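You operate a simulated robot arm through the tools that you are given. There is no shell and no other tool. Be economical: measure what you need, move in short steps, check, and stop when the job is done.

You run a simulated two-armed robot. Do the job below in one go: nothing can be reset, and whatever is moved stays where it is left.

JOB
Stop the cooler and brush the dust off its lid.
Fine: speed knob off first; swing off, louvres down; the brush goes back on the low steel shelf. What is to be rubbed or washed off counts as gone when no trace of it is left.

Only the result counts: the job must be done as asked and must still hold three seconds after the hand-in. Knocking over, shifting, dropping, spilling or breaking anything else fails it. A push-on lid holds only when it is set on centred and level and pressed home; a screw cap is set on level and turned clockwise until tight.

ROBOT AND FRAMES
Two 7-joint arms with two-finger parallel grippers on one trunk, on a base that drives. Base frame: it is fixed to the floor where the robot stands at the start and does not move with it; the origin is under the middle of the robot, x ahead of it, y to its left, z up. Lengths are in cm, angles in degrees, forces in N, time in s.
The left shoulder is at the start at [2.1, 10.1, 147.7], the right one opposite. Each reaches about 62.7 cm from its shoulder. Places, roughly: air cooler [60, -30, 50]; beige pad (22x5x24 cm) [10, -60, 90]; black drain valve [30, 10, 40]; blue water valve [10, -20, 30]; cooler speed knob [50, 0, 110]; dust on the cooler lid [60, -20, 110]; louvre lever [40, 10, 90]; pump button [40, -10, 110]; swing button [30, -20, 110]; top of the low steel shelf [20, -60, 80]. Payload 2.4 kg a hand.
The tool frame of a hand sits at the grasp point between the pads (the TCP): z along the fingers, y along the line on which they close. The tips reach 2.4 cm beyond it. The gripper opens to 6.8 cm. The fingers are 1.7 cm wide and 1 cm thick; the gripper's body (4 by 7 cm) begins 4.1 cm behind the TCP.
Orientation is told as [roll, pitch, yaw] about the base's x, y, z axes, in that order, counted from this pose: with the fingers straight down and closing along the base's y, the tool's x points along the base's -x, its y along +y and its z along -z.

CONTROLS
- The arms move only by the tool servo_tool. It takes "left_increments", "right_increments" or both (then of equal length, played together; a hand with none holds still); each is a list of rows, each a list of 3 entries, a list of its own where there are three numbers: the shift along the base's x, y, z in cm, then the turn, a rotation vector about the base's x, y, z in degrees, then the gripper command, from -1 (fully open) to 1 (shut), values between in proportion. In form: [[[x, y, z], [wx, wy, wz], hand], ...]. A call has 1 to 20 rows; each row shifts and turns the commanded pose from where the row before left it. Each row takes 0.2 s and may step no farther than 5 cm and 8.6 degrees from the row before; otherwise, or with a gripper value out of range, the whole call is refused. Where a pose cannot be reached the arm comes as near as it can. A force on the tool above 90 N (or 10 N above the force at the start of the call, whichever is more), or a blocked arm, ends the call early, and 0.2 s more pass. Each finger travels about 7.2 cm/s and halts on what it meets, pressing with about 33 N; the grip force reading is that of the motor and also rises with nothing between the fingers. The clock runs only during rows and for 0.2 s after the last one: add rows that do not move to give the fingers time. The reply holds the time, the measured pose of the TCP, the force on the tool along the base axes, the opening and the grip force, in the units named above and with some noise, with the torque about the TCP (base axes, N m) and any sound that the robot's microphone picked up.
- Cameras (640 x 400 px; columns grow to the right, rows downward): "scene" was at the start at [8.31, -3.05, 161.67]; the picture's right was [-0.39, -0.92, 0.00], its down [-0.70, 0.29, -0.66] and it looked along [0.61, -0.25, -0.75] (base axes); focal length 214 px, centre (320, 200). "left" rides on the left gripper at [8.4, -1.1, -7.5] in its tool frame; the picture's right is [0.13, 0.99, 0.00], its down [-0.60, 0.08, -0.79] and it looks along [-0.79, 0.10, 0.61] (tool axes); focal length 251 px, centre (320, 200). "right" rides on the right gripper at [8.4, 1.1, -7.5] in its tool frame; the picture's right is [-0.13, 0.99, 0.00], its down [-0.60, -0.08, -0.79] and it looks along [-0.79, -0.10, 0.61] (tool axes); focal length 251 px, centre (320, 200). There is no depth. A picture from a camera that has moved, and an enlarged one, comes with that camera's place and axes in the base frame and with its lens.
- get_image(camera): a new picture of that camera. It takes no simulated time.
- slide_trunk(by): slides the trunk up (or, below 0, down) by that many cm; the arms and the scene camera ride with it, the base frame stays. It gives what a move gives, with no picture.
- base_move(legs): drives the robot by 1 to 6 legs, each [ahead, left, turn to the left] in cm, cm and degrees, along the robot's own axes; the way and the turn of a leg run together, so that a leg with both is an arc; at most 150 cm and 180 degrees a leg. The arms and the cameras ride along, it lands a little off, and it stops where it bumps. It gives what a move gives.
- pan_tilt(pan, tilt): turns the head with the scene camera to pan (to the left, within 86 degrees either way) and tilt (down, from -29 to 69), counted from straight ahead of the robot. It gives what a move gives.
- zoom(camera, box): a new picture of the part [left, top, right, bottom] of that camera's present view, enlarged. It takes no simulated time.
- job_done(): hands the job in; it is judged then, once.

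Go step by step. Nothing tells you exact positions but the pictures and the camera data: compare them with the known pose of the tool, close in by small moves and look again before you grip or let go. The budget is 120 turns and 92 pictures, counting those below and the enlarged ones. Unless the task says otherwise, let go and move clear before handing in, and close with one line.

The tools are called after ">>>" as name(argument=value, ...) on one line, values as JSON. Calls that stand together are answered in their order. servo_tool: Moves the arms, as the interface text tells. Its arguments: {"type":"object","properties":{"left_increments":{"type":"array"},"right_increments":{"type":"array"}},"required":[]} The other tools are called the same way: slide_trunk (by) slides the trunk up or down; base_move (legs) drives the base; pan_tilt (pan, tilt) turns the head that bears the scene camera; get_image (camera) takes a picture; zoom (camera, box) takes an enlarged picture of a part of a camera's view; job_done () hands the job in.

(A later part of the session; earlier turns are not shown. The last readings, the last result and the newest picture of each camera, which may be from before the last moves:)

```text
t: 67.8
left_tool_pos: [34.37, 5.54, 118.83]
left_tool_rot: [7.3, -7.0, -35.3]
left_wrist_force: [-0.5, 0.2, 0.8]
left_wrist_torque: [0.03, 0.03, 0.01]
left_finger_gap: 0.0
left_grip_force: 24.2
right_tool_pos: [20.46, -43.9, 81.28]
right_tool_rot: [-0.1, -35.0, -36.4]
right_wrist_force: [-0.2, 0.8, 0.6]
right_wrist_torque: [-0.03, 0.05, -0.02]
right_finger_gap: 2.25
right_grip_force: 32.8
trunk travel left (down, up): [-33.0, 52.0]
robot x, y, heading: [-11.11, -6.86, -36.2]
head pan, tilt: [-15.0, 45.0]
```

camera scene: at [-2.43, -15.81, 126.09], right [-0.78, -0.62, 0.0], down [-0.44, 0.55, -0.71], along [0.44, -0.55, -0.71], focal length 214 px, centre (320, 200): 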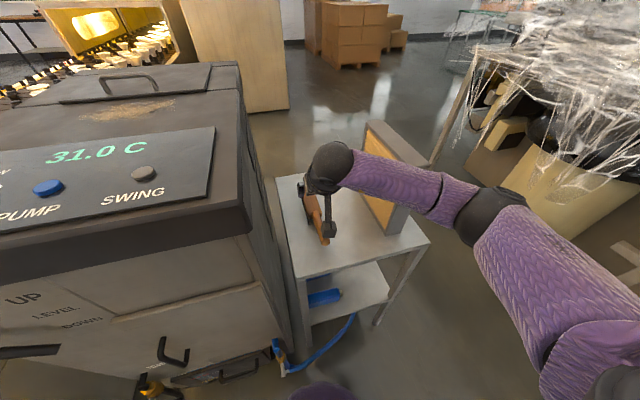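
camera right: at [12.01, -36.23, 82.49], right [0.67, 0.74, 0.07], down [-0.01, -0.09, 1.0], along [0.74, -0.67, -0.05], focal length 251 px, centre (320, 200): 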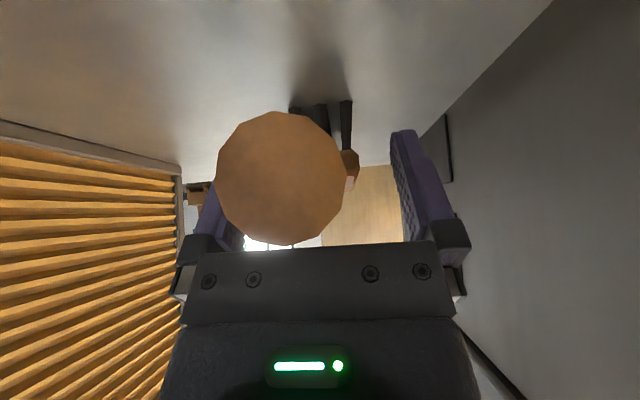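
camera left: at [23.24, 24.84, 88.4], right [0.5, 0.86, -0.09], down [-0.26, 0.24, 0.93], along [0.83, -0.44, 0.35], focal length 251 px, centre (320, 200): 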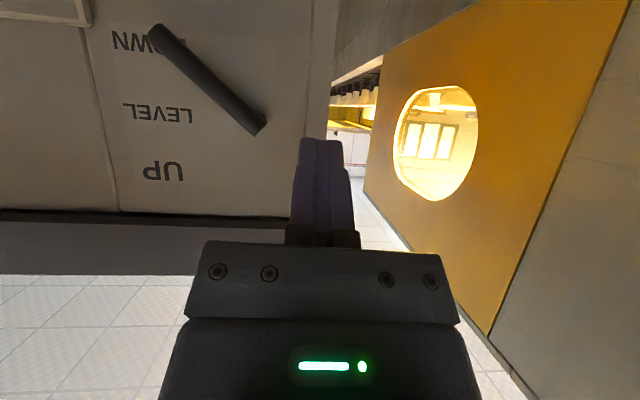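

Gripped (2.25 cm). I'll lift straight up a little, then raise the trunk.

>>> servo_tool(right_increments=[[[0, 0, 1], [0, 0, 0], 1], [[0, 0, 2], [0, 0, 0], 1], [[0, 0, 2], [0, 0, 0], 1], [[0, 0, 2], [0, 0, 0], 1], [[0, 0, 0], [0, 0, 0], 1]])

>>> slide_trunk(by=25)

>>> get_image(camera="scene")

>>> get_image(camera="right")

```text
t: 69.0
left_tool_pos: [34.46, 5.47, 118.66]
left_tool_rot: [7.3, -7.0, -35.3]
left_wrist_force: [0.5, 0.5, -0.7]
left_wrist_torque: [0.02, 0.02, 0.02]
left_finger_gap: 0.0
left_grip_force: 23.7
right_tool_pos: [20.5, -43.83, 88.61]
right_tool_rot: [-0.1, -34.9, -36.2]
right_wrist_force: [0.0, -1.2, -1.4]
right_wrist_torque: [0.1, 0.07, 0.0]
right_finger_gap: 2.24
right_grip_force: 33.2
trunk travel left (down, up): [-33.0, 52.0]
robot x, y, heading: [-11.09, -6.78, -36.4]
head pan, tilt: [-15.0, 45.0]
```

```text
t: 71.6
left_tool_pos: [34.38, 5.65, 143.72]
left_tool_rot: [7.2, -7.1, -35.3]
left_wrist_force: [-0.2, 0.6, -0.6]
left_wrist_torque: [-0.01, -0.01, 0.0]
left_finger_gap: 0.0
left_grip_force: 23.6
right_tool_pos: [20.58, -43.96, 113.38]
right_tool_rot: [0.0, -35.0, -36.5]
right_wrist_force: [-0.9, -0.8, -1.3]
right_wrist_torque: [0.07, 0.12, 0.02]
right_finger_gap: 2.25
right_grip_force: 33.3
trunk travel left (down, up): [-58.0, 27.0]
robot x, y, heading: [-10.86, -7.34, -36.6]
head pan, tilt: [-15.0, 45.0]
```

```text
31 pictures are left
camera scene: at [-4.66, -14.17, 151.21], right [-0.78, -0.62, 0.0], down [-0.44, 0.55, -0.71], along [0.44, -0.55, -0.71], focal length 214 px, centre (320, 200)
```

scene: 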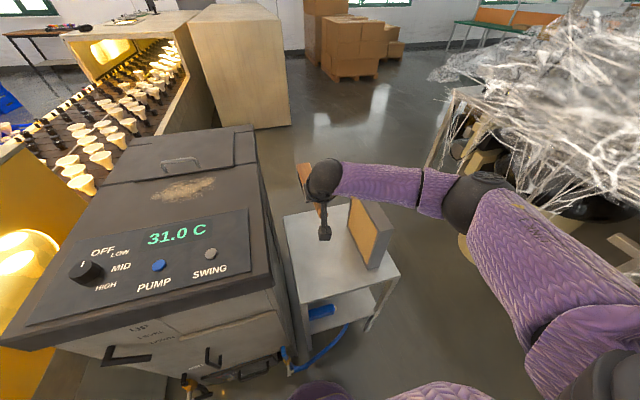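

```text
30 pictures are left
camera right: at [12.04, -36.33, 114.62], right [0.67, 0.74, 0.07], down [-0.01, -0.09, 1.0], along [0.74, -0.67, -0.05], focal length 251 px, centre (320, 200)
```

right: 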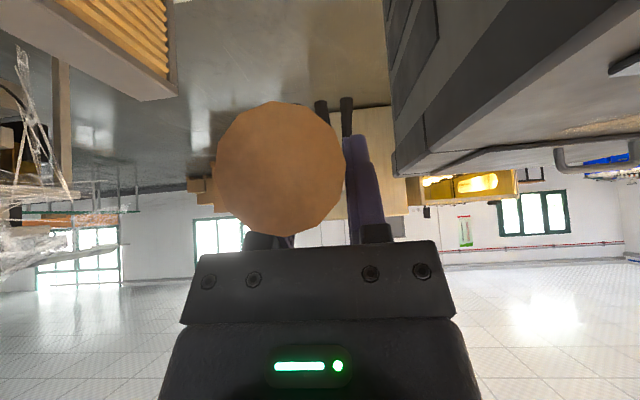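

Brush is secure. I'll raise it well above lid height, then drive left so that the right shoulder lines up with the dust.

>>> servo_tool(right_increments=[[[0, 0, 3], [0, 0, 0], 1], [[0, 0, 3], [0, 0, 0], 1], [[0, 0, 3], [0, 0, 0], 1], [[0, 0, 2], [0, 0, 0], 1], [[0, 0, 0], [0, 0, 0], 1]])

>>> base_move(legs=[[0, 28, 0]])

>>> pan_tilt(pan=0, tilt=40)

>>> get_image(camera="scene")

```text
t: 72.8
left_tool_pos: [34.49, 5.58, 143.68]
left_tool_rot: [7.4, -6.9, -35.4]
left_wrist_force: [0.1, -0.3, 0.1]
left_wrist_torque: [0.0, -0.01, 0.01]
left_finger_gap: 0.0
left_grip_force: 23.6
right_tool_pos: [20.42, -43.84, 124.28]
right_tool_rot: [0.0, -35.0, -36.4]
right_wrist_force: [-0.5, 0.3, -2.0]
right_wrist_torque: [0.04, 0.11, -0.01]
right_finger_gap: 2.24
right_grip_force: 33.1
trunk travel left (down, up): [-58.0, 27.0]
robot x, y, heading: [-10.9, -6.78, -36.4]
head pan, tilt: [-15.0, 45.0]
```

```text
t: 74.8
left_tool_pos: [50.94, 27.97, 143.67]
left_tool_rot: [7.4, -7.0, -35.4]
left_wrist_force: [1.0, -0.8, -0.1]
left_wrist_torque: [0.03, 0.01, 0.0]
left_finger_gap: 0.0
left_grip_force: 23.5
right_tool_pos: [37.0, -21.52, 124.35]
right_tool_rot: [0.0, -35.0, -36.4]
right_wrist_force: [-0.5, -0.2, -1.8]
right_wrist_torque: [0.07, 0.08, -0.02]
right_finger_gap: 2.25
right_grip_force: 32.5
trunk travel left (down, up): [-58.0, 27.0]
robot x, y, heading: [5.72, 15.15, -36.6]
head pan, tilt: [-15.0, 45.0]
```

```text
t: 75.5
left_tool_pos: [50.81, 27.84, 143.72]
left_tool_rot: [7.2, -7.0, -35.5]
left_wrist_force: [0.2, -0.6, 0.0]
left_wrist_torque: [-0.01, 0.01, 0.04]
left_finger_gap: 0.01
left_grip_force: 23.4
right_tool_pos: [36.93, -21.34, 124.36]
right_tool_rot: [0.1, -35.1, -36.5]
right_wrist_force: [0.4, -0.1, -1.7]
right_wrist_torque: [0.1, 0.1, -0.01]
right_finger_gap: 2.21
right_grip_force: 32.9
trunk travel left (down, up): [-58.0, 27.0]
robot x, y, heading: [5.74, 15.1, -36.9]
head pan, tilt: [0.0, 40.0]
```

```text
29 pictures are left
camera scene: at [13.57, 9.48, 151.94], right [-0.59, -0.8, 0.0], down [-0.52, 0.38, -0.77], along [0.62, -0.46, -0.64], focal length 214 px, centre (320, 200)
```

scene: 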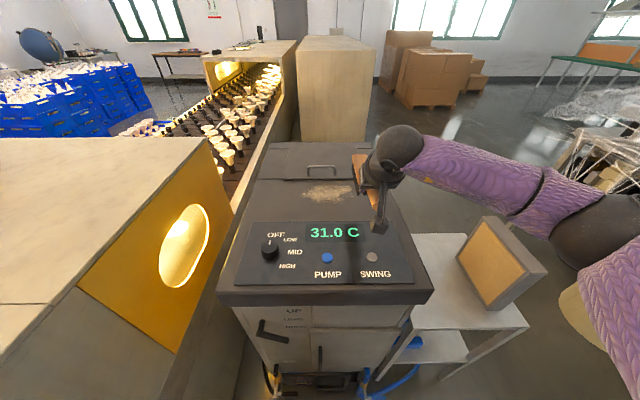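

>>> zoom(camera="scene", box=[240, 130, 420, 243])

```text
3.54 times, centred on (330, 186) of scene
camera zoom: at [13.57, 9.48, 151.94], right [-0.59, -0.8, 0.0], down [-0.52, 0.38, -0.77], along [0.62, -0.46, -0.64], focal length 759 px, centre (285, 248)
```

zoom: 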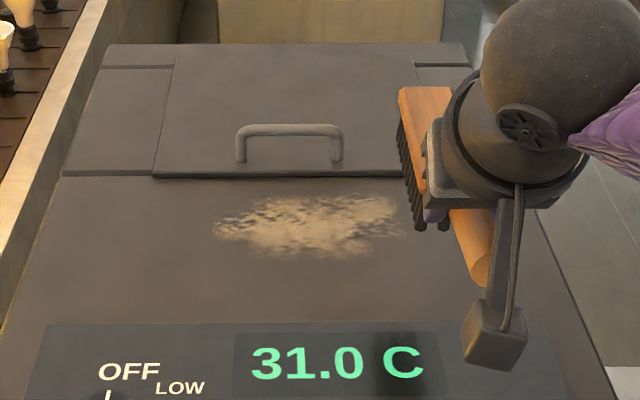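

Dust spans d≈57–68.5 and lat 4–22.6 in cooler axes; the hatch edge is at d≈71. The brush block is about 11 cm long, so lateral sweeps at hand d≈51–53 should cover it. I'll get a bit closer and lower.

>>> servo_tool(right_increments=[[[0, 0, 3], [0, 0, 0], 1], [[0, 0, 0], [0, 0, 0], 1]])

>>> base_move(legs=[[0, 7, 0], [3, 0, 0]])

>>> slide_trunk(by=-10)

```text
t: 76.1
left_tool_pos: [50.89, 27.88, 143.66]
left_tool_rot: [7.3, -7.0, -35.3]
left_wrist_force: [0.0, -0.1, -0.5]
left_wrist_torque: [0.03, -0.02, 0.01]
left_finger_gap: 0.0
left_grip_force: 23.3
right_tool_pos: [36.94, -21.56, 127.4]
right_tool_rot: [0.1, -35.0, -36.5]
right_wrist_force: [-0.2, -0.1, -1.3]
right_wrist_torque: [0.08, 0.07, 0.0]
right_finger_gap: 2.26
right_grip_force: 33.0
trunk travel left (down, up): [-58.0, 27.0]
robot x, y, heading: [5.29, 15.71, -36.6]
head pan, tilt: [0.0, 40.0]
```

```text
t: 77.6
left_tool_pos: [57.64, 31.7, 143.62]
left_tool_rot: [7.4, -6.9, -35.3]
left_wrist_force: [1.8, -0.4, 0.0]
left_wrist_torque: [-0.01, 0.06, -0.02]
left_finger_gap: 0.01
left_grip_force: 23.3
right_tool_pos: [43.71, -17.68, 127.39]
right_tool_rot: [0.1, -34.9, -36.5]
right_wrist_force: [0.1, -0.2, -0.9]
right_wrist_torque: [0.07, 0.12, 0.0]
right_finger_gap: 2.24
right_grip_force: 32.6
trunk travel left (down, up): [-58.0, 27.0]
robot x, y, heading: [12.21, 19.42, -36.6]
head pan, tilt: [0.0, 40.0]
```

```text
t: 78.9
left_tool_pos: [57.43, 31.72, 133.83]
left_tool_rot: [7.4, -7.0, -35.4]
left_wrist_force: [-0.6, -0.1, 0.0]
left_wrist_torque: [0.01, 0.01, 0.02]
left_finger_gap: 0.0
left_grip_force: 23.6
right_tool_pos: [43.51, -17.62, 117.41]
right_tool_rot: [0.1, -35.0, -36.5]
right_wrist_force: [-0.4, 0.3, -1.4]
right_wrist_torque: [0.04, 0.13, -0.02]
right_finger_gap: 2.19
right_grip_force: 32.9
trunk travel left (down, up): [-48.0, 37.0]
robot x, y, heading: [12.32, 19.48, -36.6]
head pan, tilt: [0.0, 40.0]
```

>>> servo_tool(right_increments=[[[-0.33, -3.2, 0], [0, 0, 0], 1], [[-0.33, -3.2, 0], [0, 0, 0], 1], [[-0.33, -3.2, 0], [0, 0, 0], 1], [[-0.33, -3.2, 0], [0, 0, 0], 1], [[0, 0, -2], [0, 0, 0], 1], [[0, 0, -1.5], [0, 0, 0], 1], [[0, 0, 0], [0, 0, 0], 1]])

>>> zoom(camera="scene", box=[240, 130, 440, 255])

```text
t: 80.5
left_tool_pos: [57.48, 31.7, 133.79]
left_tool_rot: [7.3, -7.1, -35.4]
left_wrist_force: [-0.2, 0.2, -0.1]
left_wrist_torque: [0.0, -0.03, 0.01]
left_finger_gap: 0.0
left_grip_force: 23.2
right_tool_pos: [42.24, -30.48, 113.96]
right_tool_rot: [0.0, -35.0, -36.6]
right_wrist_force: [0.0, 0.3, -1.6]
right_wrist_torque: [0.04, 0.13, 0.0]
right_finger_gap: 2.22
right_grip_force: 33.0
trunk travel left (down, up): [-48.0, 37.0]
robot x, y, heading: [12.26, 18.92, -36.3]
head pan, tilt: [0.0, 40.0]
```

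```text
3.20 times, centred on (340, 192) of scene
camera zoom: at [20.7, 12.94, 141.91], right [-0.59, -0.8, 0.0], down [-0.52, 0.38, -0.77], along [0.62, -0.46, -0.64], focal length 686 px, centre (256, 224)
```

zoom: 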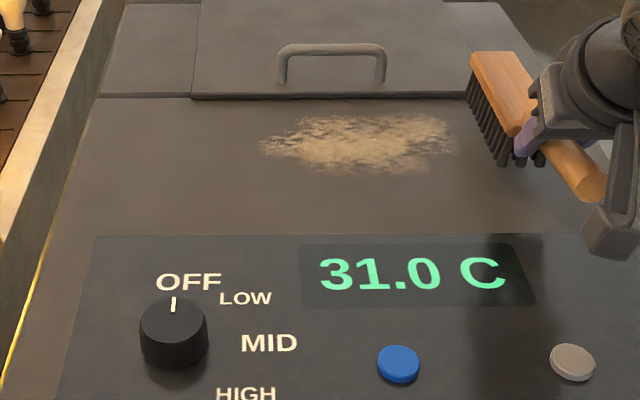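

The brush is beside the dust. While the view is clear I'll check the knob mark closely.

>>> zoom(camera="scene", box=[262, 205, 342, 255])

```text
8.00 times, centred on (302, 230) of scene
camera zoom: at [20.7, 12.94, 141.91], right [-0.59, -0.8, 0.0], down [-0.52, 0.38, -0.77], along [0.62, -0.46, -0.64], focal length 1716 px, centre (464, -40)
```

zoom: 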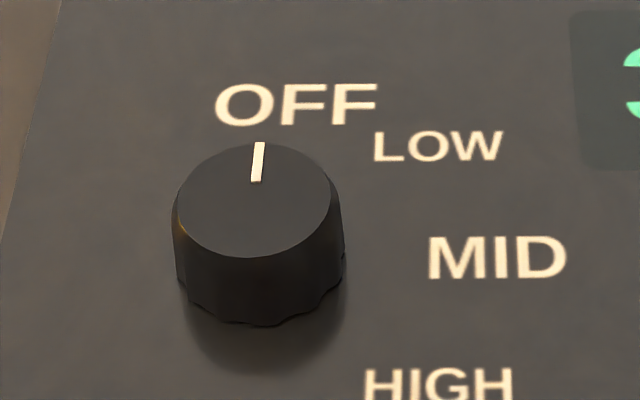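

The mark points squarely at the OFF position (0° relative to the panel), which is good. Now I'll lower the brush onto the lid in small steps to find contact.

>>> servo_tool(right_increments=[[[0, 0, -0.5], [0, 0, 0], 1], [[0, 0, -0.5], [0, 0, 0], 1], [[0, 0, -0.3], [0, 0, 0], 1], [[0, 0, 0], [0, 0, 0], 1]])

>>> zoom(camera="scene", box=[320, 130, 440, 205])

```text
t: 81.5
left_tool_pos: [57.53, 31.8, 133.72]
left_tool_rot: [7.3, -7.0, -35.3]
left_wrist_force: [-0.3, -0.1, 0.9]
left_wrist_torque: [0.02, 0.03, 0.0]
left_finger_gap: 0.0
left_grip_force: 23.5
right_tool_pos: [42.17, -30.65, 112.62]
right_tool_rot: [0.1, -35.0, -36.5]
right_wrist_force: [0.4, 1.1, -1.2]
right_wrist_torque: [0.07, 0.1, 0.0]
right_finger_gap: 2.22
right_grip_force: 32.9
trunk travel left (down, up): [-48.0, 37.0]
robot x, y, heading: [12.18, 19.55, -36.4]
head pan, tilt: [0.0, 40.0]
```

```text
5.33 times, centred on (380, 168) of scene
camera zoom: at [20.7, 12.94, 141.91], right [-0.59, -0.8, 0.0], down [-0.52, 0.38, -0.77], along [0.62, -0.46, -0.64], focal length 1144 px, centre (0, 373)
```

zoom: 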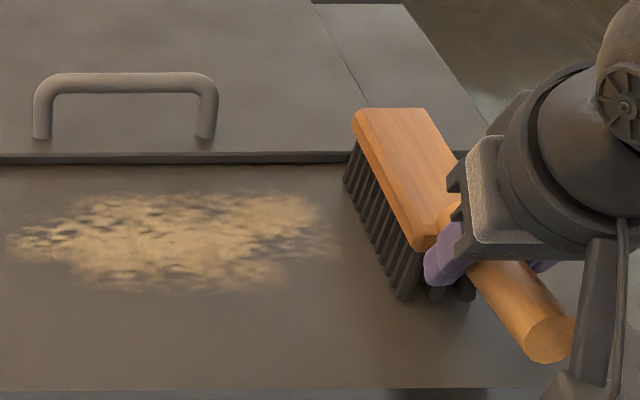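

>>> servo_tool(right_increments=[[[0, 0, -0.3], [0, 0, 0], 1], [[0, 0, -0.3], [0, 0, 0], 1], [[0, 0, -0.3], [0, 0, 0], 1], [[0, 0, 0], [0, 0, 0], 1]])

```text
t: 82.5
left_tool_pos: [57.26, 32.01, 133.7]
left_tool_rot: [7.3, -7.0, -35.4]
left_wrist_force: [0.0, -0.5, -0.3]
left_wrist_torque: [0.02, 0.0, -0.01]
left_finger_gap: 0.0
left_grip_force: 23.4
right_tool_pos: [42.04, -30.32, 112.04]
right_tool_rot: [0.1, -35.2, -36.6]
right_wrist_force: [-4.6, 0.8, 27.2]
right_wrist_torque: [-0.47, -0.6, -0.06]
right_finger_gap: 2.25
right_grip_force: 33.3
trunk travel left (down, up): [-48.0, 37.0]
robot x, y, heading: [11.87, 19.39, -36.7]
head pan, tilt: [0.0, 40.0]
```

Contact, at about 27 N. I'll ease to a light press and sweep left across the dust.

>>> servo_tool(right_increments=[[[0, 0, 0.15], [0, 0, 0], 1], [[1.02, 1.36, 0], [0, 0, 0], 1], [[1.02, 1.36, 0], [0, 0, 0], 1], [[1.02, 1.36, 0], [0, 0, 0], 1], [[1.02, 1.36, 0], [0, 0, 0], 1], [[1.02, 1.36, 0], [0, 0, 0], 1], [[1.02, 1.36, 0], [0, 0, 0], 1], [[1.02, 1.36, 0], [0, 0, 0], 1], [[1.02, 1.36, 0], [0, 0, 0], 1], [[0, 0, 0], [0, 0, 0], 1]])

>>> zoom(camera="scene", box=[240, 130, 440, 255])

```text
t: 84.7
left_tool_pos: [57.42, 31.8, 133.69]
left_tool_rot: [7.3, -6.9, -35.4]
left_wrist_force: [-0.2, -0.1, -0.2]
left_wrist_torque: [0.03, -0.01, 0.05]
left_finger_gap: 0.02
left_grip_force: 23.9
right_tool_pos: [50.36, -19.48, 111.95]
right_tool_rot: [0.0, -35.0, -36.4]
right_wrist_force: [-2.3, -1.1, 5.3]
right_wrist_torque: [-0.01, -0.09, -0.07]
right_finger_gap: 2.24
right_grip_force: 32.9
trunk travel left (down, up): [-48.0, 37.0]
robot x, y, heading: [12.26, 19.29, -36.6]
head pan, tilt: [0.0, 40.0]
```

```text
3.20 times, centred on (340, 192) of scene
camera zoom: at [20.63, 12.98, 141.92], right [-0.59, -0.8, 0.0], down [-0.52, 0.38, -0.77], along [0.62, -0.46, -0.64], focal length 686 px, centre (256, 224)
```

zoom: 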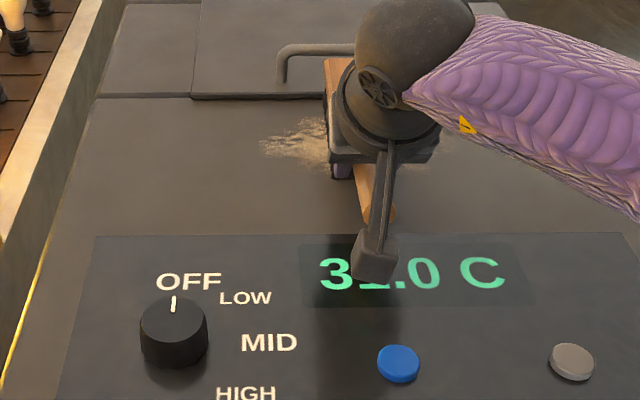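

>>> servo_tool(right_increments=[[[0, 0, -0.1], [0, 0, 0], 1], [[1.02, 1.36, 0], [0, 0, 0], 1], [[1.02, 1.36, 0], [0, 0, 0], 1], [[1.02, 1.36, 0], [0, 0, 0], 1], [[1.02, 1.36, 0], [0, 0, 0], 1], [[1.02, 1.36, 0], [0, 0, 0], 1], [[1.02, 1.36, 0], [0, 0, 0], 1], [[1.02, 1.36, 0], [0, 0, 0], 1], [[0, 0, 0], [0, 0, 0], 1]])

>>> zoom(camera="scene", box=[240, 130, 440, 255])

```text
t: 86.7
left_tool_pos: [57.31, 31.88, 133.96]
left_tool_rot: [7.3, -7.0, -35.4]
left_wrist_force: [-0.1, -0.1, 0.4]
left_wrist_torque: [-0.01, -0.02, -0.01]
left_finger_gap: 0.0
left_grip_force: 23.4
right_tool_pos: [57.43, -10.1, 111.94]
right_tool_rot: [0.1, -35.3, -36.4]
right_wrist_force: [-4.4, -5.8, 20.6]
right_wrist_torque: [-0.56, -0.62, -0.18]
right_finger_gap: 2.25
right_grip_force: 33.5
trunk travel left (down, up): [-48.0, 37.0]
robot x, y, heading: [12.04, 19.3, -36.2]
head pan, tilt: [0.0, 40.0]
```

```text
3.20 times, centred on (340, 192) of scene
camera zoom: at [20.46, 13.0, 141.94], right [-0.59, -0.8, 0.0], down [-0.52, 0.38, -0.77], along [0.62, -0.46, -0.64], focal length 686 px, centre (256, 224)
```

zoom: 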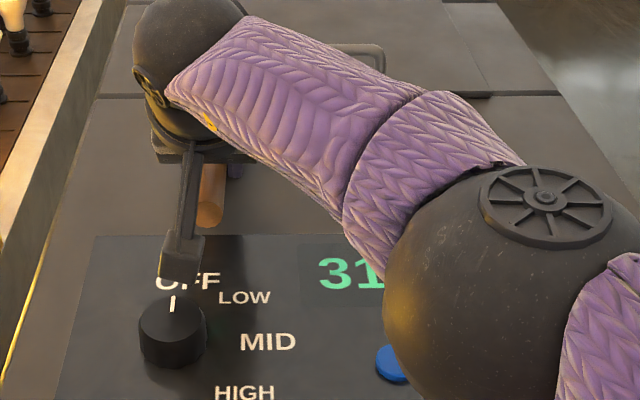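

The pass reached beyond the left edge of the dust. I'll sweep back to the right along the same band and look.

>>> servo_tool(right_increments=[[[-1.02, -1.36, 0], [0, 0, 0], 1], [[-1.02, -1.36, 0], [0, 0, 0], 1], [[-1.02, -1.36, 0], [0, 0, 0], 1], [[-1.02, -1.36, 0], [0, 0, 0], 1], [[-1.02, -1.36, 0], [0, 0, 0], 1], [[-1.02, -1.36, 0], [0, 0, 0], 1], [[-1.02, -1.36, 0], [0, 0, 0], 1], [[-1.02, -1.36, 0], [0, 0, 0], 1], [[-1.02, -1.36, 0], [0, 0, 0], 1], [[-1.02, -1.36, 0], [0, 0, 0], 1], [[-1.02, -1.36, 0], [0, 0, 0], 1], [[-1.02, -1.36, 0], [0, 0, 0], 1], [[-1.02, -1.36, 0], [0, 0, 0], 1], [[-1.02, -1.36, 0], [0, 0, 0], 1], [[-1.02, -1.36, 0], [0, 0, 0], 1], [[0, 0, 0], [0, 0, 0], 1]])

>>> zoom(camera="scene", box=[280, 130, 420, 218])

```text
t: 90.1
left_tool_pos: [57.44, 31.95, 133.63]
left_tool_rot: [7.3, -7.0, -35.4]
left_wrist_force: [-0.2, 0.3, -0.2]
left_wrist_torque: [0.0, -0.02, -0.01]
left_finger_gap: 0.0
left_grip_force: 23.7
right_tool_pos: [42.09, -30.36, 111.88]
right_tool_rot: [0.0, -35.0, -36.5]
right_wrist_force: [1.3, 4.5, 11.3]
right_wrist_torque: [-0.17, -0.29, 0.21]
right_finger_gap: 2.23
right_grip_force: 33.6
trunk travel left (down, up): [-48.0, 37.0]
robot x, y, heading: [12.32, 19.38, -36.5]
head pan, tilt: [0.0, 40.0]
```

```text
4.55 times, centred on (350, 174) of scene
camera zoom: at [20.66, 13.14, 141.93], right [-0.59, -0.8, 0.0], down [-0.52, 0.38, -0.77], along [0.62, -0.46, -0.64], focal length 975 px, centre (184, 318)
```

zoom: 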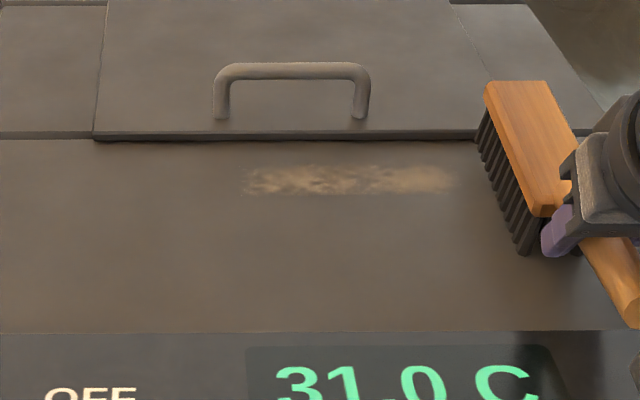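

The near band is clean. A strip at d≈63.5–67 remains because the brush nose sits slightly high. I'll pitch the brush nose down a few degrees and move slightly forward.

>>> servo_tool(right_increments=[[[0, 0, 1], [0, 0, 0], 1], [[0.4, -0.3, 0], [2.4, 3.2, 0], 1], [[0, 0, -0.3], [0, 0, 0], 1], [[0, 0, -0.2], [0, 0, 0], 1], [[0, 0, 0], [0, 0, 0], 1]])

>>> zoom(camera="scene", box=[360, 130, 440, 180])

```text
t: 91.3
left_tool_pos: [57.35, 31.76, 133.71]
left_tool_rot: [7.3, -7.0, -35.5]
left_wrist_force: [0.3, -0.3, 0.6]
left_wrist_torque: [0.01, -0.01, 0.02]
left_finger_gap: 0.0
left_grip_force: 23.7
right_tool_pos: [42.67, -30.71, 112.22]
right_tool_rot: [0.2, -31.1, -36.5]
right_wrist_force: [0.3, -0.5, -1.3]
right_wrist_torque: [0.08, 0.12, 0.0]
right_finger_gap: 2.19
right_grip_force: 33.1
trunk travel left (down, up): [-48.0, 37.0]
robot x, y, heading: [12.32, 19.06, -36.4]
head pan, tilt: [0.0, 40.0]
```

```text
8.00 times, centred on (400, 155) of scene
camera zoom: at [20.7, 12.94, 141.91], right [-0.59, -0.8, 0.0], down [-0.52, 0.38, -0.77], along [0.62, -0.46, -0.64], focal length 1716 px, centre (-320, 560)
```

zoom: 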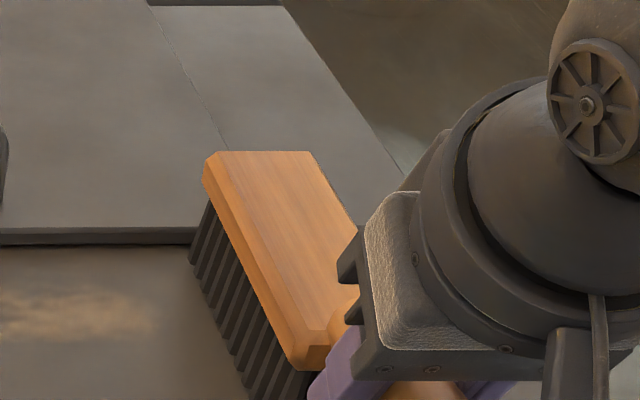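

>>> servo_tool(right_increments=[[[0, 0, -0.2], [0, 0, 0], 1], [[0, 0, -0.2], [0, 0, 0], 1], [[0, 0, 0], [0, 0, 0], 1]])

```text
t: 92.1
left_tool_pos: [57.39, 31.85, 133.77]
left_tool_rot: [7.3, -7.0, -35.4]
left_wrist_force: [-0.1, 0.3, 0.1]
left_wrist_torque: [0.0, -0.01, -0.01]
left_finger_gap: 0.0
left_grip_force: 23.9
right_tool_pos: [42.67, -30.68, 112.03]
right_tool_rot: [0.2, -31.3, -36.5]
right_wrist_force: [1.9, -4.1, 15.6]
right_wrist_torque: [-0.56, -0.44, -0.07]
right_finger_gap: 2.23
right_grip_force: 33.0
trunk travel left (down, up): [-48.0, 37.0]
robot x, y, heading: [12.03, 19.2, -36.5]
head pan, tilt: [0.0, 40.0]
```

Still resting on the near bristles. I'll pitch another 4° and sweep.

>>> servo_tool(right_increments=[[[0, 0, 0.8], [0, 0, 0], 1], [[0, 0, 0], [2.4, 3.2, 0], 1], [[0, 0, -0.3], [0, 0, 0], 1], [[0, 0, -0.2], [0, 0, 0], 1], [[0, 0, -0.2], [0, 0, 0], 1], [[0, 0, 0], [0, 0, 0], 1]])

```text
t: 93.5
left_tool_pos: [57.38, 31.86, 133.81]
left_tool_rot: [7.3, -7.1, -35.3]
left_wrist_force: [0.1, 0.3, 0.0]
left_wrist_torque: [-0.02, 0.02, 0.02]
left_finger_gap: 0.01
left_grip_force: 23.7
right_tool_pos: [42.57, -30.62, 112.23]
right_tool_rot: [0.1, -27.1, -36.5]
right_wrist_force: [-2.3, 0.9, 14.0]
right_wrist_torque: [-0.26, -0.29, -0.08]
right_finger_gap: 2.23
right_grip_force: 32.4
trunk travel left (down, up): [-48.0, 37.0]
robot x, y, heading: [11.76, 19.29, -36.4]
head pan, tilt: [0.0, 40.0]
```

>>> zoom(camera="scene", box=[360, 130, 440, 180])

>>> get_image(camera="right")

```text
8.00 times, centred on (400, 155) of scene
camera zoom: at [20.57, 13.09, 141.94], right [-0.59, -0.8, 0.0], down [-0.52, 0.38, -0.77], along [0.62, -0.46, -0.64], focal length 1716 px, centre (-320, 560)
```

zoom: 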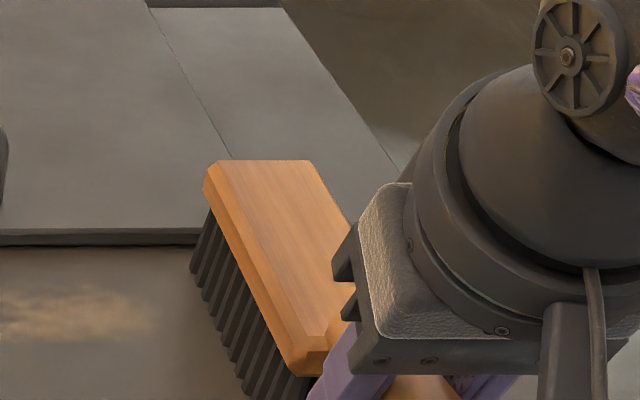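

```text
19 pictures are left
camera right: at [34.32, -23.24, 114.93], right [0.68, 0.73, 0.06], down [0.09, -0.17, 0.98], along [0.73, -0.66, -0.18], focal length 251 px, centre (320, 200)
```

right: 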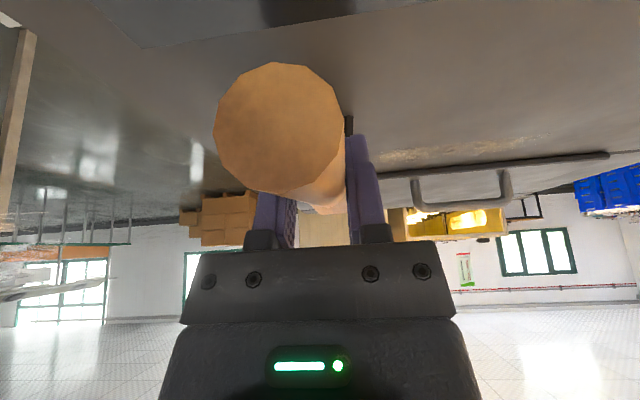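

The brush pivots in the grip and has levelled itself onto the lid, so the far bristles should be touching now. I'll sweep left across the strip.

>>> servo_tool(right_increments=[[[1.02, 1.36, 0], [0, 0, 0], 1], [[1.02, 1.36, 0], [0, 0, 0], 1], [[1.02, 1.36, 0], [0, 0, 0], 1], [[1.02, 1.36, 0], [0, 0, 0], 1], [[1.02, 1.36, 0], [0, 0, 0], 1], [[1.02, 1.36, 0], [0, 0, 0], 1], [[1.02, 1.36, 0], [0, 0, 0], 1], [[1.02, 1.36, 0], [0, 0, 0], 1], [[1.02, 1.36, 0], [0, 0, 0], 1], [[1.02, 1.36, 0], [0, 0, 0], 1], [[1.02, 1.36, 0], [0, 0, 0], 1], [[1.02, 1.36, 0], [0, 0, 0], 1], [[1.02, 1.36, 0], [0, 0, 0], 1], [[1.02, 1.36, 0], [0, 0, 0], 1], [[0, 0, 0], [0, 0, 0], 1]])

>>> servo_tool(right_increments=[[[-1.02, -1.36, 0], [0, 0, 0], 1], [[-1.02, -1.36, 0], [0, 0, 0], 1], [[-1.02, -1.36, 0], [0, 0, 0], 1], [[-1.02, -1.36, 0], [0, 0, 0], 1], [[-1.02, -1.36, 0], [0, 0, 0], 1], [[-1.02, -1.36, 0], [0, 0, 0], 1], [[-1.02, -1.36, 0], [0, 0, 0], 1], [[-1.02, -1.36, 0], [0, 0, 0], 1], [[-1.02, -1.36, 0], [0, 0, 0], 1], [[-1.02, -1.36, 0], [0, 0, 0], 1], [[-1.02, -1.36, 0], [0, 0, 0], 1], [[-1.02, -1.36, 0], [0, 0, 0], 1], [[-1.02, -1.36, 0], [0, 0, 0], 1], [[-1.02, -1.36, 0], [0, 0, 0], 1], [[0, 0, 0], [0, 0, 0], 1]])

>>> zoom(camera="scene", box=[280, 130, 420, 218])

```text
t: 96.7
left_tool_pos: [57.31, 31.71, 133.78]
left_tool_rot: [7.4, -7.0, -35.4]
left_wrist_force: [-0.3, -0.4, -0.3]
left_wrist_torque: [-0.01, 0.0, -0.02]
left_finger_gap: 0.0
left_grip_force: 23.8
right_tool_pos: [55.29, -11.4, 111.75]
right_tool_rot: [0.3, -27.1, -36.5]
right_wrist_force: [-3.9, -4.1, 18.7]
right_wrist_torque: [-0.44, -0.54, -0.2]
right_finger_gap: 2.22
right_grip_force: 33.4
right hand out of reach, approached as far as the arm can: row 13, 14
trunk travel left (down, up): [-48.0, 37.0]
robot x, y, heading: [12.17, 19.3, -36.7]
head pan, tilt: [0.0, 40.0]
```

```text
t: 99.9
left_tool_pos: [57.46, 31.76, 133.7]
left_tool_rot: [7.3, -7.1, -35.4]
left_wrist_force: [0.3, -0.1, -0.5]
left_wrist_torque: [-0.01, 0.02, 0.03]
left_finger_gap: 0.0
left_grip_force: 23.3
right_tool_pos: [41.47, -30.49, 111.6]
right_tool_rot: [0.1, -27.1, -36.5]
right_wrist_force: [0.9, 0.0, 2.3]
right_wrist_torque: [-0.09, -0.03, 0.05]
right_finger_gap: 2.21
right_grip_force: 33.4
trunk travel left (down, up): [-48.0, 37.0]
robot x, y, heading: [12.43, 19.41, -36.5]
head pan, tilt: [0.0, 40.0]
```

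```text
4.55 times, centred on (350, 174) of scene
camera zoom: at [20.69, 12.99, 141.92], right [-0.59, -0.8, 0.0], down [-0.52, 0.38, -0.77], along [0.62, -0.46, -0.64], focal length 975 px, centre (184, 318)
```

zoom: 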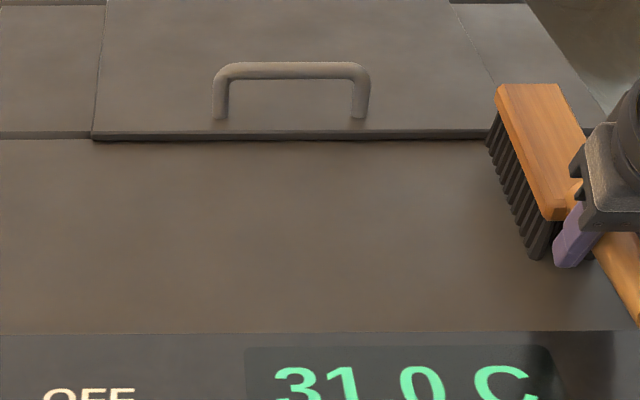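

No trace of dust is left. Now I'll lift the brush, retract and drive back to the shelf.

>>> servo_tool(right_increments=[[[0, 0, 2], [0, 0, 0], 1], [[0, 0, 3], [0, 0, 0], 1], [[0, 0, 3], [0, 0, 0], 1], [[-1.6, 1.2, 1], [0, 0, 0], 1], [[-1.6, 1.2, 0], [0, 0, 0], 1], [[-1.6, 1.2, 0], [0, 0, 0], 1], [[0, 0, 0], [0, 0, 0], 1]])

>>> base_move(legs=[[-3.2, 0, 0], [0, -34.9, 0]])

>>> pan_tilt(pan=-15, tilt=45)

>>> get_image(camera="scene")

```text
t: 101.5
left_tool_pos: [57.33, 31.67, 133.76]
left_tool_rot: [7.4, -7.0, -35.3]
left_wrist_force: [0.5, -0.4, 0.0]
left_wrist_torque: [-0.03, 0.02, 0.02]
left_finger_gap: 0.02
left_grip_force: 24.3
right_tool_pos: [36.66, -26.83, 120.86]
right_tool_rot: [0.2, -27.0, -36.4]
right_wrist_force: [0.3, -0.3, -0.9]
right_wrist_torque: [0.09, 0.08, 0.0]
right_finger_gap: 2.22
right_grip_force: 33.1
trunk travel left (down, up): [-48.0, 37.0]
robot x, y, heading: [12.03, 19.19, -36.4]
head pan, tilt: [0.0, 40.0]
```

```text
t: 104.2
left_tool_pos: [34.22, 5.56, 133.75]
left_tool_rot: [7.5, -7.0, -35.4]
left_wrist_force: [-0.5, 0.3, 0.4]
left_wrist_torque: [0.03, -0.02, 0.0]
left_finger_gap: 0.02
left_grip_force: 23.4
right_tool_pos: [13.35, -53.09, 121.01]
right_tool_rot: [0.2, -26.9, -36.5]
right_wrist_force: [0.3, -0.7, -1.3]
right_wrist_torque: [0.08, 0.1, 0.01]
right_finger_gap: 2.23
right_grip_force: 33.1
trunk travel left (down, up): [-48.0, 37.0]
robot x, y, heading: [-11.06, -7.0, -36.3]
head pan, tilt: [0.0, 40.0]
```

```text
t: 105.0
left_tool_pos: [34.16, 5.62, 133.83]
left_tool_rot: [7.4, -7.0, -35.4]
left_wrist_force: [-0.4, 0.0, -0.8]
left_wrist_torque: [0.0, 0.0, -0.01]
left_finger_gap: 0.01
left_grip_force: 23.9
right_tool_pos: [13.27, -52.96, 120.88]
right_tool_rot: [0.1, -27.1, -36.5]
right_wrist_force: [0.5, 0.2, -1.0]
right_wrist_torque: [0.06, 0.08, 0.01]
right_finger_gap: 2.19
right_grip_force: 32.5
trunk travel left (down, up): [-48.0, 37.0]
robot x, y, heading: [-11.2, -6.68, -36.3]
head pan, tilt: [-15.0, 45.0]
```

```text
17 pictures are left
camera scene: at [-4.33, -14.57, 141.19], right [-0.78, -0.62, 0.0], down [-0.44, 0.55, -0.71], along [0.44, -0.55, -0.71], focal length 214 px, centre (320, 200)
```

scene: 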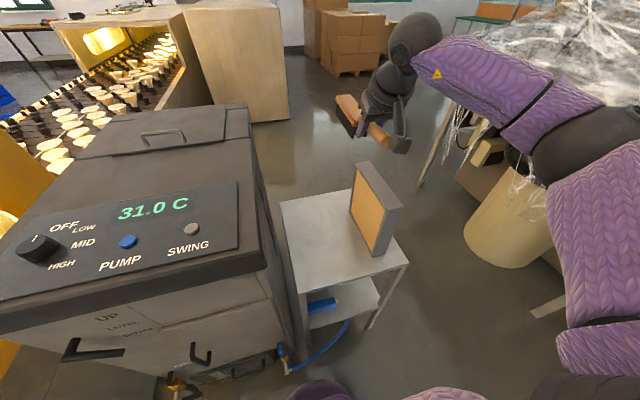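

>>> servo_tool(right_increments=[[[1.8, 2.25, 0], [0, 0, 0], 1], [[1.8, 2.25, 0], [0, 0, 0], 1], [[1.8, 2.25, 0], [0, 0, 0], 1], [[1.75, 2.25, 0], [0, 0, 0], 1], [[0, 0, 0], [0, 0, 0], 1]])

>>> slide_trunk(by=-15)

>>> servo_tool(right_increments=[[[0, 0, -3], [0, 0, 0], 1], [[0, 0, -3], [0, 0, 0], 1], [[0, 0, -3], [0, 0, 0], 1], [[0, 0, -3], [0, 0, 0], 1], [[0, 0, -3], [0, 0, 0], 1], [[0, 0, -2], [0, 0, 0], 1], [[0, 0, -1.5], [0, 0, 0], 1], [[0, 0, 0], [0, 0, 0], 1]])

>>> zoom(camera="scene", box=[260, 140, 420, 240])

```text
t: 106.2
left_tool_pos: [34.12, 5.51, 133.68]
left_tool_rot: [7.3, -6.9, -35.4]
left_wrist_force: [0.4, -0.3, 0.9]
left_wrist_torque: [0.04, -0.03, -0.01]
left_finger_gap: 0.03
left_grip_force: 23.3
right_tool_pos: [20.57, -44.02, 120.87]
right_tool_rot: [0.2, -27.0, -36.5]
right_wrist_force: [0.5, 0.5, -2.2]
right_wrist_torque: [0.09, 0.11, 0.01]
right_finger_gap: 2.23
right_grip_force: 33.1
trunk travel left (down, up): [-48.0, 37.0]
robot x, y, heading: [-11.47, -6.91, -36.4]
head pan, tilt: [-15.0, 45.0]
```

```text
t: 107.9
left_tool_pos: [34.23, 5.58, 118.76]
left_tool_rot: [7.3, -7.1, -35.4]
left_wrist_force: [0.2, 0.6, 0.2]
left_wrist_torque: [-0.02, -0.01, 0.0]
left_finger_gap: 0.01
left_grip_force: 23.8
right_tool_pos: [20.51, -44.04, 105.91]
right_tool_rot: [0.0, -27.0, -36.5]
right_wrist_force: [0.1, 0.3, -1.4]
right_wrist_torque: [0.04, 0.12, -0.03]
right_finger_gap: 2.2
right_grip_force: 33.4
trunk travel left (down, up): [-33.0, 52.0]
robot x, y, heading: [-11.19, -6.97, -36.6]
head pan, tilt: [-15.0, 45.0]
```

```text
t: 109.7
left_tool_pos: [34.15, 5.67, 118.69]
left_tool_rot: [7.3, -7.1, -35.4]
left_wrist_force: [0.0, 0.7, 0.3]
left_wrist_torque: [-0.03, 0.0, 0.0]
left_finger_gap: 0.0
left_grip_force: 23.7
right_tool_pos: [20.68, -44.01, 87.42]
right_tool_rot: [0.0, -26.9, -36.6]
right_wrist_force: [-0.2, 0.0, -1.8]
right_wrist_torque: [0.07, 0.07, -0.02]
right_finger_gap: 2.23
right_grip_force: 33.2
trunk travel left (down, up): [-33.0, 52.0]
robot x, y, heading: [-11.27, -6.99, -36.3]
head pan, tilt: [-15.0, 45.0]
```

```text
4.00 times, centred on (340, 190) of scene
camera zoom: at [-2.66, -15.8, 126.08], right [-0.78, -0.62, 0.0], down [-0.44, 0.55, -0.71], along [0.44, -0.55, -0.71], focal length 858 px, centre (240, 240)
```

zoom: 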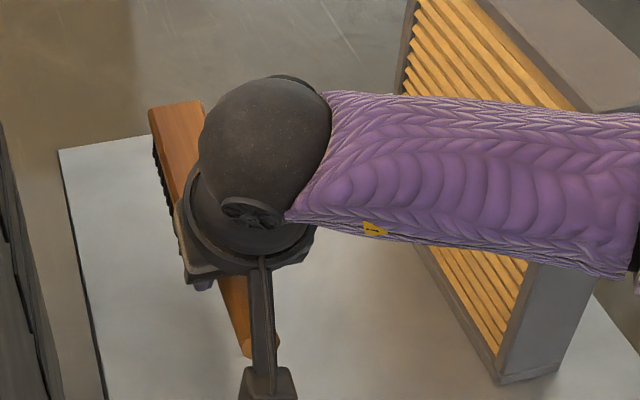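

>>> servo_tool(right_increments=[[[0, 0, -2], [0, 0, 0], 1], [[0, 0, -2], [0, 0, 0], 1], [[0, 0, -1], [0, 0, 0], 1], [[0, 0, -0.3], [0, 0, 0], 1], [[0, 0, 0], [0, 0, 0], 1]])

```text
t: 110.9
left_tool_pos: [34.12, 5.51, 118.65]
left_tool_rot: [7.4, -7.0, -35.5]
left_wrist_force: [-0.7, 0.5, 0.2]
left_wrist_torque: [0.0, 0.0, 0.0]
left_finger_gap: 0.0
left_grip_force: 23.8
right_tool_pos: [20.54, -44.04, 81.97]
right_tool_rot: [0.1, -27.1, -36.5]
right_wrist_force: [0.3, 0.0, -1.1]
right_wrist_torque: [0.06, 0.1, -0.01]
right_finger_gap: 2.23
right_grip_force: 33.3
trunk travel left (down, up): [-33.0, 52.0]
robot x, y, heading: [-11.48, -6.69, -36.4]
head pan, tilt: [-15.0, 45.0]
```

>>> servo_tool(right_increments=[[[0, 0, -0.3], [0, 0, 0], 1], [[0, 0, -0.2], [0, 0, 0], 1], [[0, 0, -0.2], [0, 0, 0], 1], [[0, 0, 0], [0, 0, 0], 1]])

```text
t: 111.9
left_tool_pos: [34.17, 5.51, 118.57]
left_tool_rot: [7.2, -7.0, -35.3]
left_wrist_force: [0.6, -0.3, 0.0]
left_wrist_torque: [0.0, 0.04, 0.0]
left_finger_gap: 0.01
left_grip_force: 24.1
right_tool_pos: [20.44, -43.87, 81.37]
right_tool_rot: [0.1, -26.9, -36.4]
right_wrist_force: [-0.2, -0.1, -0.7]
right_wrist_torque: [0.06, 0.07, 0.0]
right_finger_gap: 2.18
right_grip_force: 33.4
trunk travel left (down, up): [-33.0, 52.0]
robot x, y, heading: [-10.73, -6.7, -36.6]
head pan, tilt: [-15.0, 45.0]
```

>>> servo_tool(right_increments=[[[0, 0, -0.15], [0, 0, 0], 1], [[0, 0, -0.15], [0, 0, 0], 1], [[0, 0, -0.15], [0, 0, 0], 1], [[0, 0, 0], [0, 0, 0], 1]])

>>> get_image(camera="right")

```text
t: 112.9
left_tool_pos: [34.2, 5.59, 118.67]
left_tool_rot: [7.3, -7.0, -35.4]
left_wrist_force: [0.0, -0.3, 0.1]
left_wrist_torque: [0.01, 0.01, -0.03]
left_finger_gap: 0.0
left_grip_force: 23.5
right_tool_pos: [20.47, -44.01, 80.96]
right_tool_rot: [0.1, -27.0, -36.5]
right_wrist_force: [-0.5, -0.3, -1.4]
right_wrist_torque: [0.09, 0.09, 0.0]
right_finger_gap: 2.2
right_grip_force: 33.0
trunk travel left (down, up): [-33.0, 52.0]
robot x, y, heading: [-11.34, -7.06, -36.4]
head pan, tilt: [-15.0, 45.0]
```

```text
15 pictures are left
camera right: at [12.29, -36.59, 83.71], right [0.68, 0.73, 0.06], down [0.1, -0.17, 0.98], along [0.73, -0.66, -0.19], focal length 251 px, centre (320, 200)
```

right: 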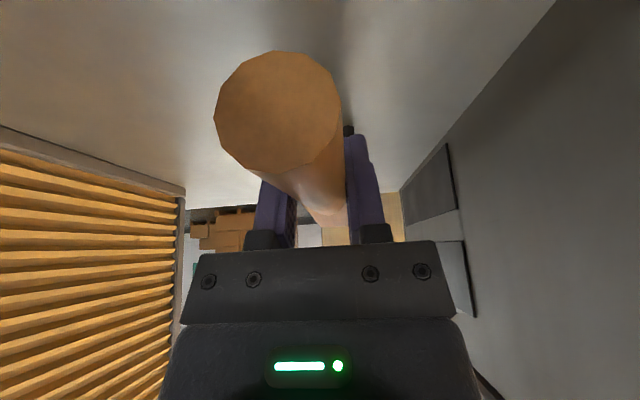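

>>> servo_tool(right_increments=[[[0, 0, -0.15], [0, 0, 0], 1], [[0, 0, -0.15], [0, 0, 0], 1], [[0, 0, -0.15], [0, 0, 0], 1], [[0, 0, 0], [0, 0, 0], 1]])

```text
t: 113.9
left_tool_pos: [34.03, 5.79, 118.79]
left_tool_rot: [7.3, -7.1, -35.5]
left_wrist_force: [0.0, -0.2, 0.1]
left_wrist_torque: [-0.02, 0.0, 0.0]
left_finger_gap: 0.0
left_grip_force: 23.5
right_tool_pos: [20.58, -43.96, 80.82]
right_tool_rot: [0.2, -27.3, -36.5]
right_wrist_force: [-1.9, -1.0, 21.6]
right_wrist_torque: [-0.48, -0.65, -0.06]
right_finger_gap: 2.22
right_grip_force: 33.1
trunk travel left (down, up): [-33.0, 52.0]
robot x, y, heading: [-11.12, -7.1, -36.7]
head pan, tilt: [-15.0, 45.0]
```

Contact with the shelf. I'll ease the load, pitch the nose down a touch and release gently.

>>> servo_tool(right_increments=[[[0, 0, 0.3], [0, 0, 0], 1], [[0, 0, 0.05], [1.8, 2.4, 0], 1], [[0, 0, 0], [0, 0, 0], 1], [[0, 0, 0], [0, 0, 0], 0.3], [[0, 0, 0], [0, 0, 0], 0.1], [[0, 0, 0], [0, 0, 0], -0.5], [[0, 0, 0], [0, 0, 0], -1], [[0, 0, 0], [0, 0, 0], -1]])

>>> get_image(camera="right")

```text
t: 115.7
left_tool_pos: [34.25, 5.58, 118.82]
left_tool_rot: [7.3, -7.0, -35.4]
left_wrist_force: [0.3, 0.1, -1.0]
left_wrist_torque: [0.04, -0.01, 0.0]
left_finger_gap: 0.0
left_grip_force: 23.8
right_tool_pos: [20.47, -43.92, 80.74]
right_tool_rot: [0.1, -24.1, -36.6]
right_wrist_force: [0.1, -0.5, 0.4]
right_wrist_torque: [0.0, 0.0, 0.02]
right_finger_gap: 6.81
right_grip_force: 0.2
trunk travel left (down, up): [-33.0, 52.0]
robot x, y, heading: [-11.14, -6.92, -36.4]
head pan, tilt: [-15.0, 45.0]
```

```text
14 pictures are left
camera right: at [12.41, -36.65, 84.19], right [0.68, 0.73, 0.05], down [0.14, -0.2, 0.97], along [0.72, -0.66, -0.24], focal length 251 px, centre (320, 200)
```

right: 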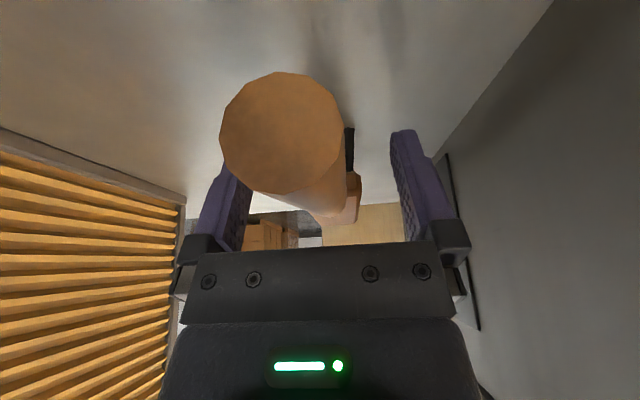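

Released and the brush rests free. I'll lift the hand straight up and retreat.

>>> servo_tool(right_increments=[[[0, 0, 1], [0, 0, 0], -1], [[0, 0, 2], [0, 0, 0], -1], [[0, 0, 3], [0, 0, 0], -1], [[0, 0, 3], [0, 0, 0], -1], [[0, 0, 3], [0, 0, 0], -1], [[0, 0, 3], [0, 0, 0], -1], [[0, 0, 3], [0, 0, 0], -1], [[-3, 1, 1], [0, 0, 0], -1], [[-3, 1, 0], [0, 0, 0], -1], [[-3, 1, 0], [0, 0, 0], -1], [[-3, 1, 0], [0, 0, 0], -1], [[0, 0, 0], [0, 0, 0], -1]])

>>> get_image(camera="scene")

>>> zoom(camera="scene", box=[260, 140, 420, 240])

```text
t: 118.3
left_tool_pos: [34.15, 5.51, 118.75]
left_tool_rot: [7.2, -7.0, -35.5]
left_wrist_force: [0.1, -0.1, 0.2]
left_wrist_torque: [0.0, 0.0, -0.03]
left_finger_gap: 0.0
left_grip_force: 23.7
right_tool_pos: [8.54, -40.13, 99.66]
right_tool_rot: [0.1, -24.0, -36.4]
right_wrist_force: [-0.2, -0.7, -0.6]
right_wrist_torque: [-0.04, 0.01, -0.01]
right_finger_gap: 6.81
right_grip_force: 0.1
trunk travel left (down, up): [-33.0, 52.0]
robot x, y, heading: [-11.35, -7.13, -36.6]
head pan, tilt: [-15.0, 45.0]
```

```text
13 pictures are left
camera scene: at [-2.68, -15.78, 126.09], right [-0.78, -0.62, 0.0], down [-0.44, 0.55, -0.71], along [0.44, -0.55, -0.71], focal length 214 px, centre (320, 200)
```

scene: 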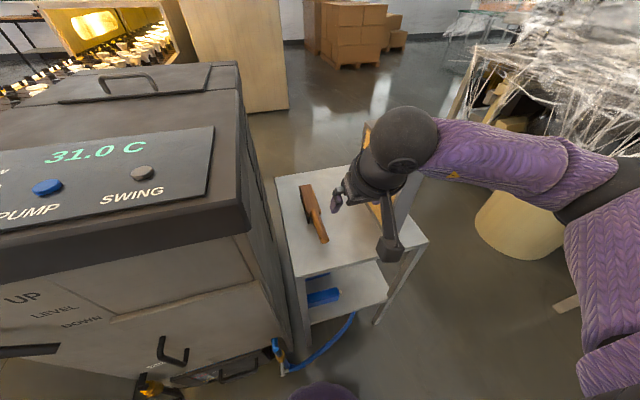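

```text
4.00 times, centred on (340, 190) of scene
camera zoom: at [-2.68, -15.78, 126.09], right [-0.78, -0.62, 0.0], down [-0.44, 0.55, -0.71], along [0.44, -0.55, -0.71], focal length 858 px, centre (240, 240)
```

zoom: 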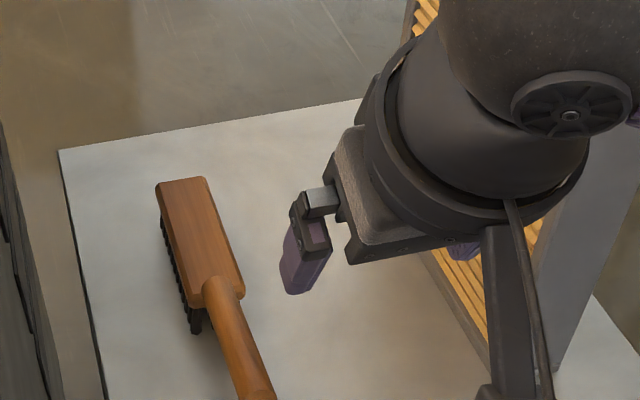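

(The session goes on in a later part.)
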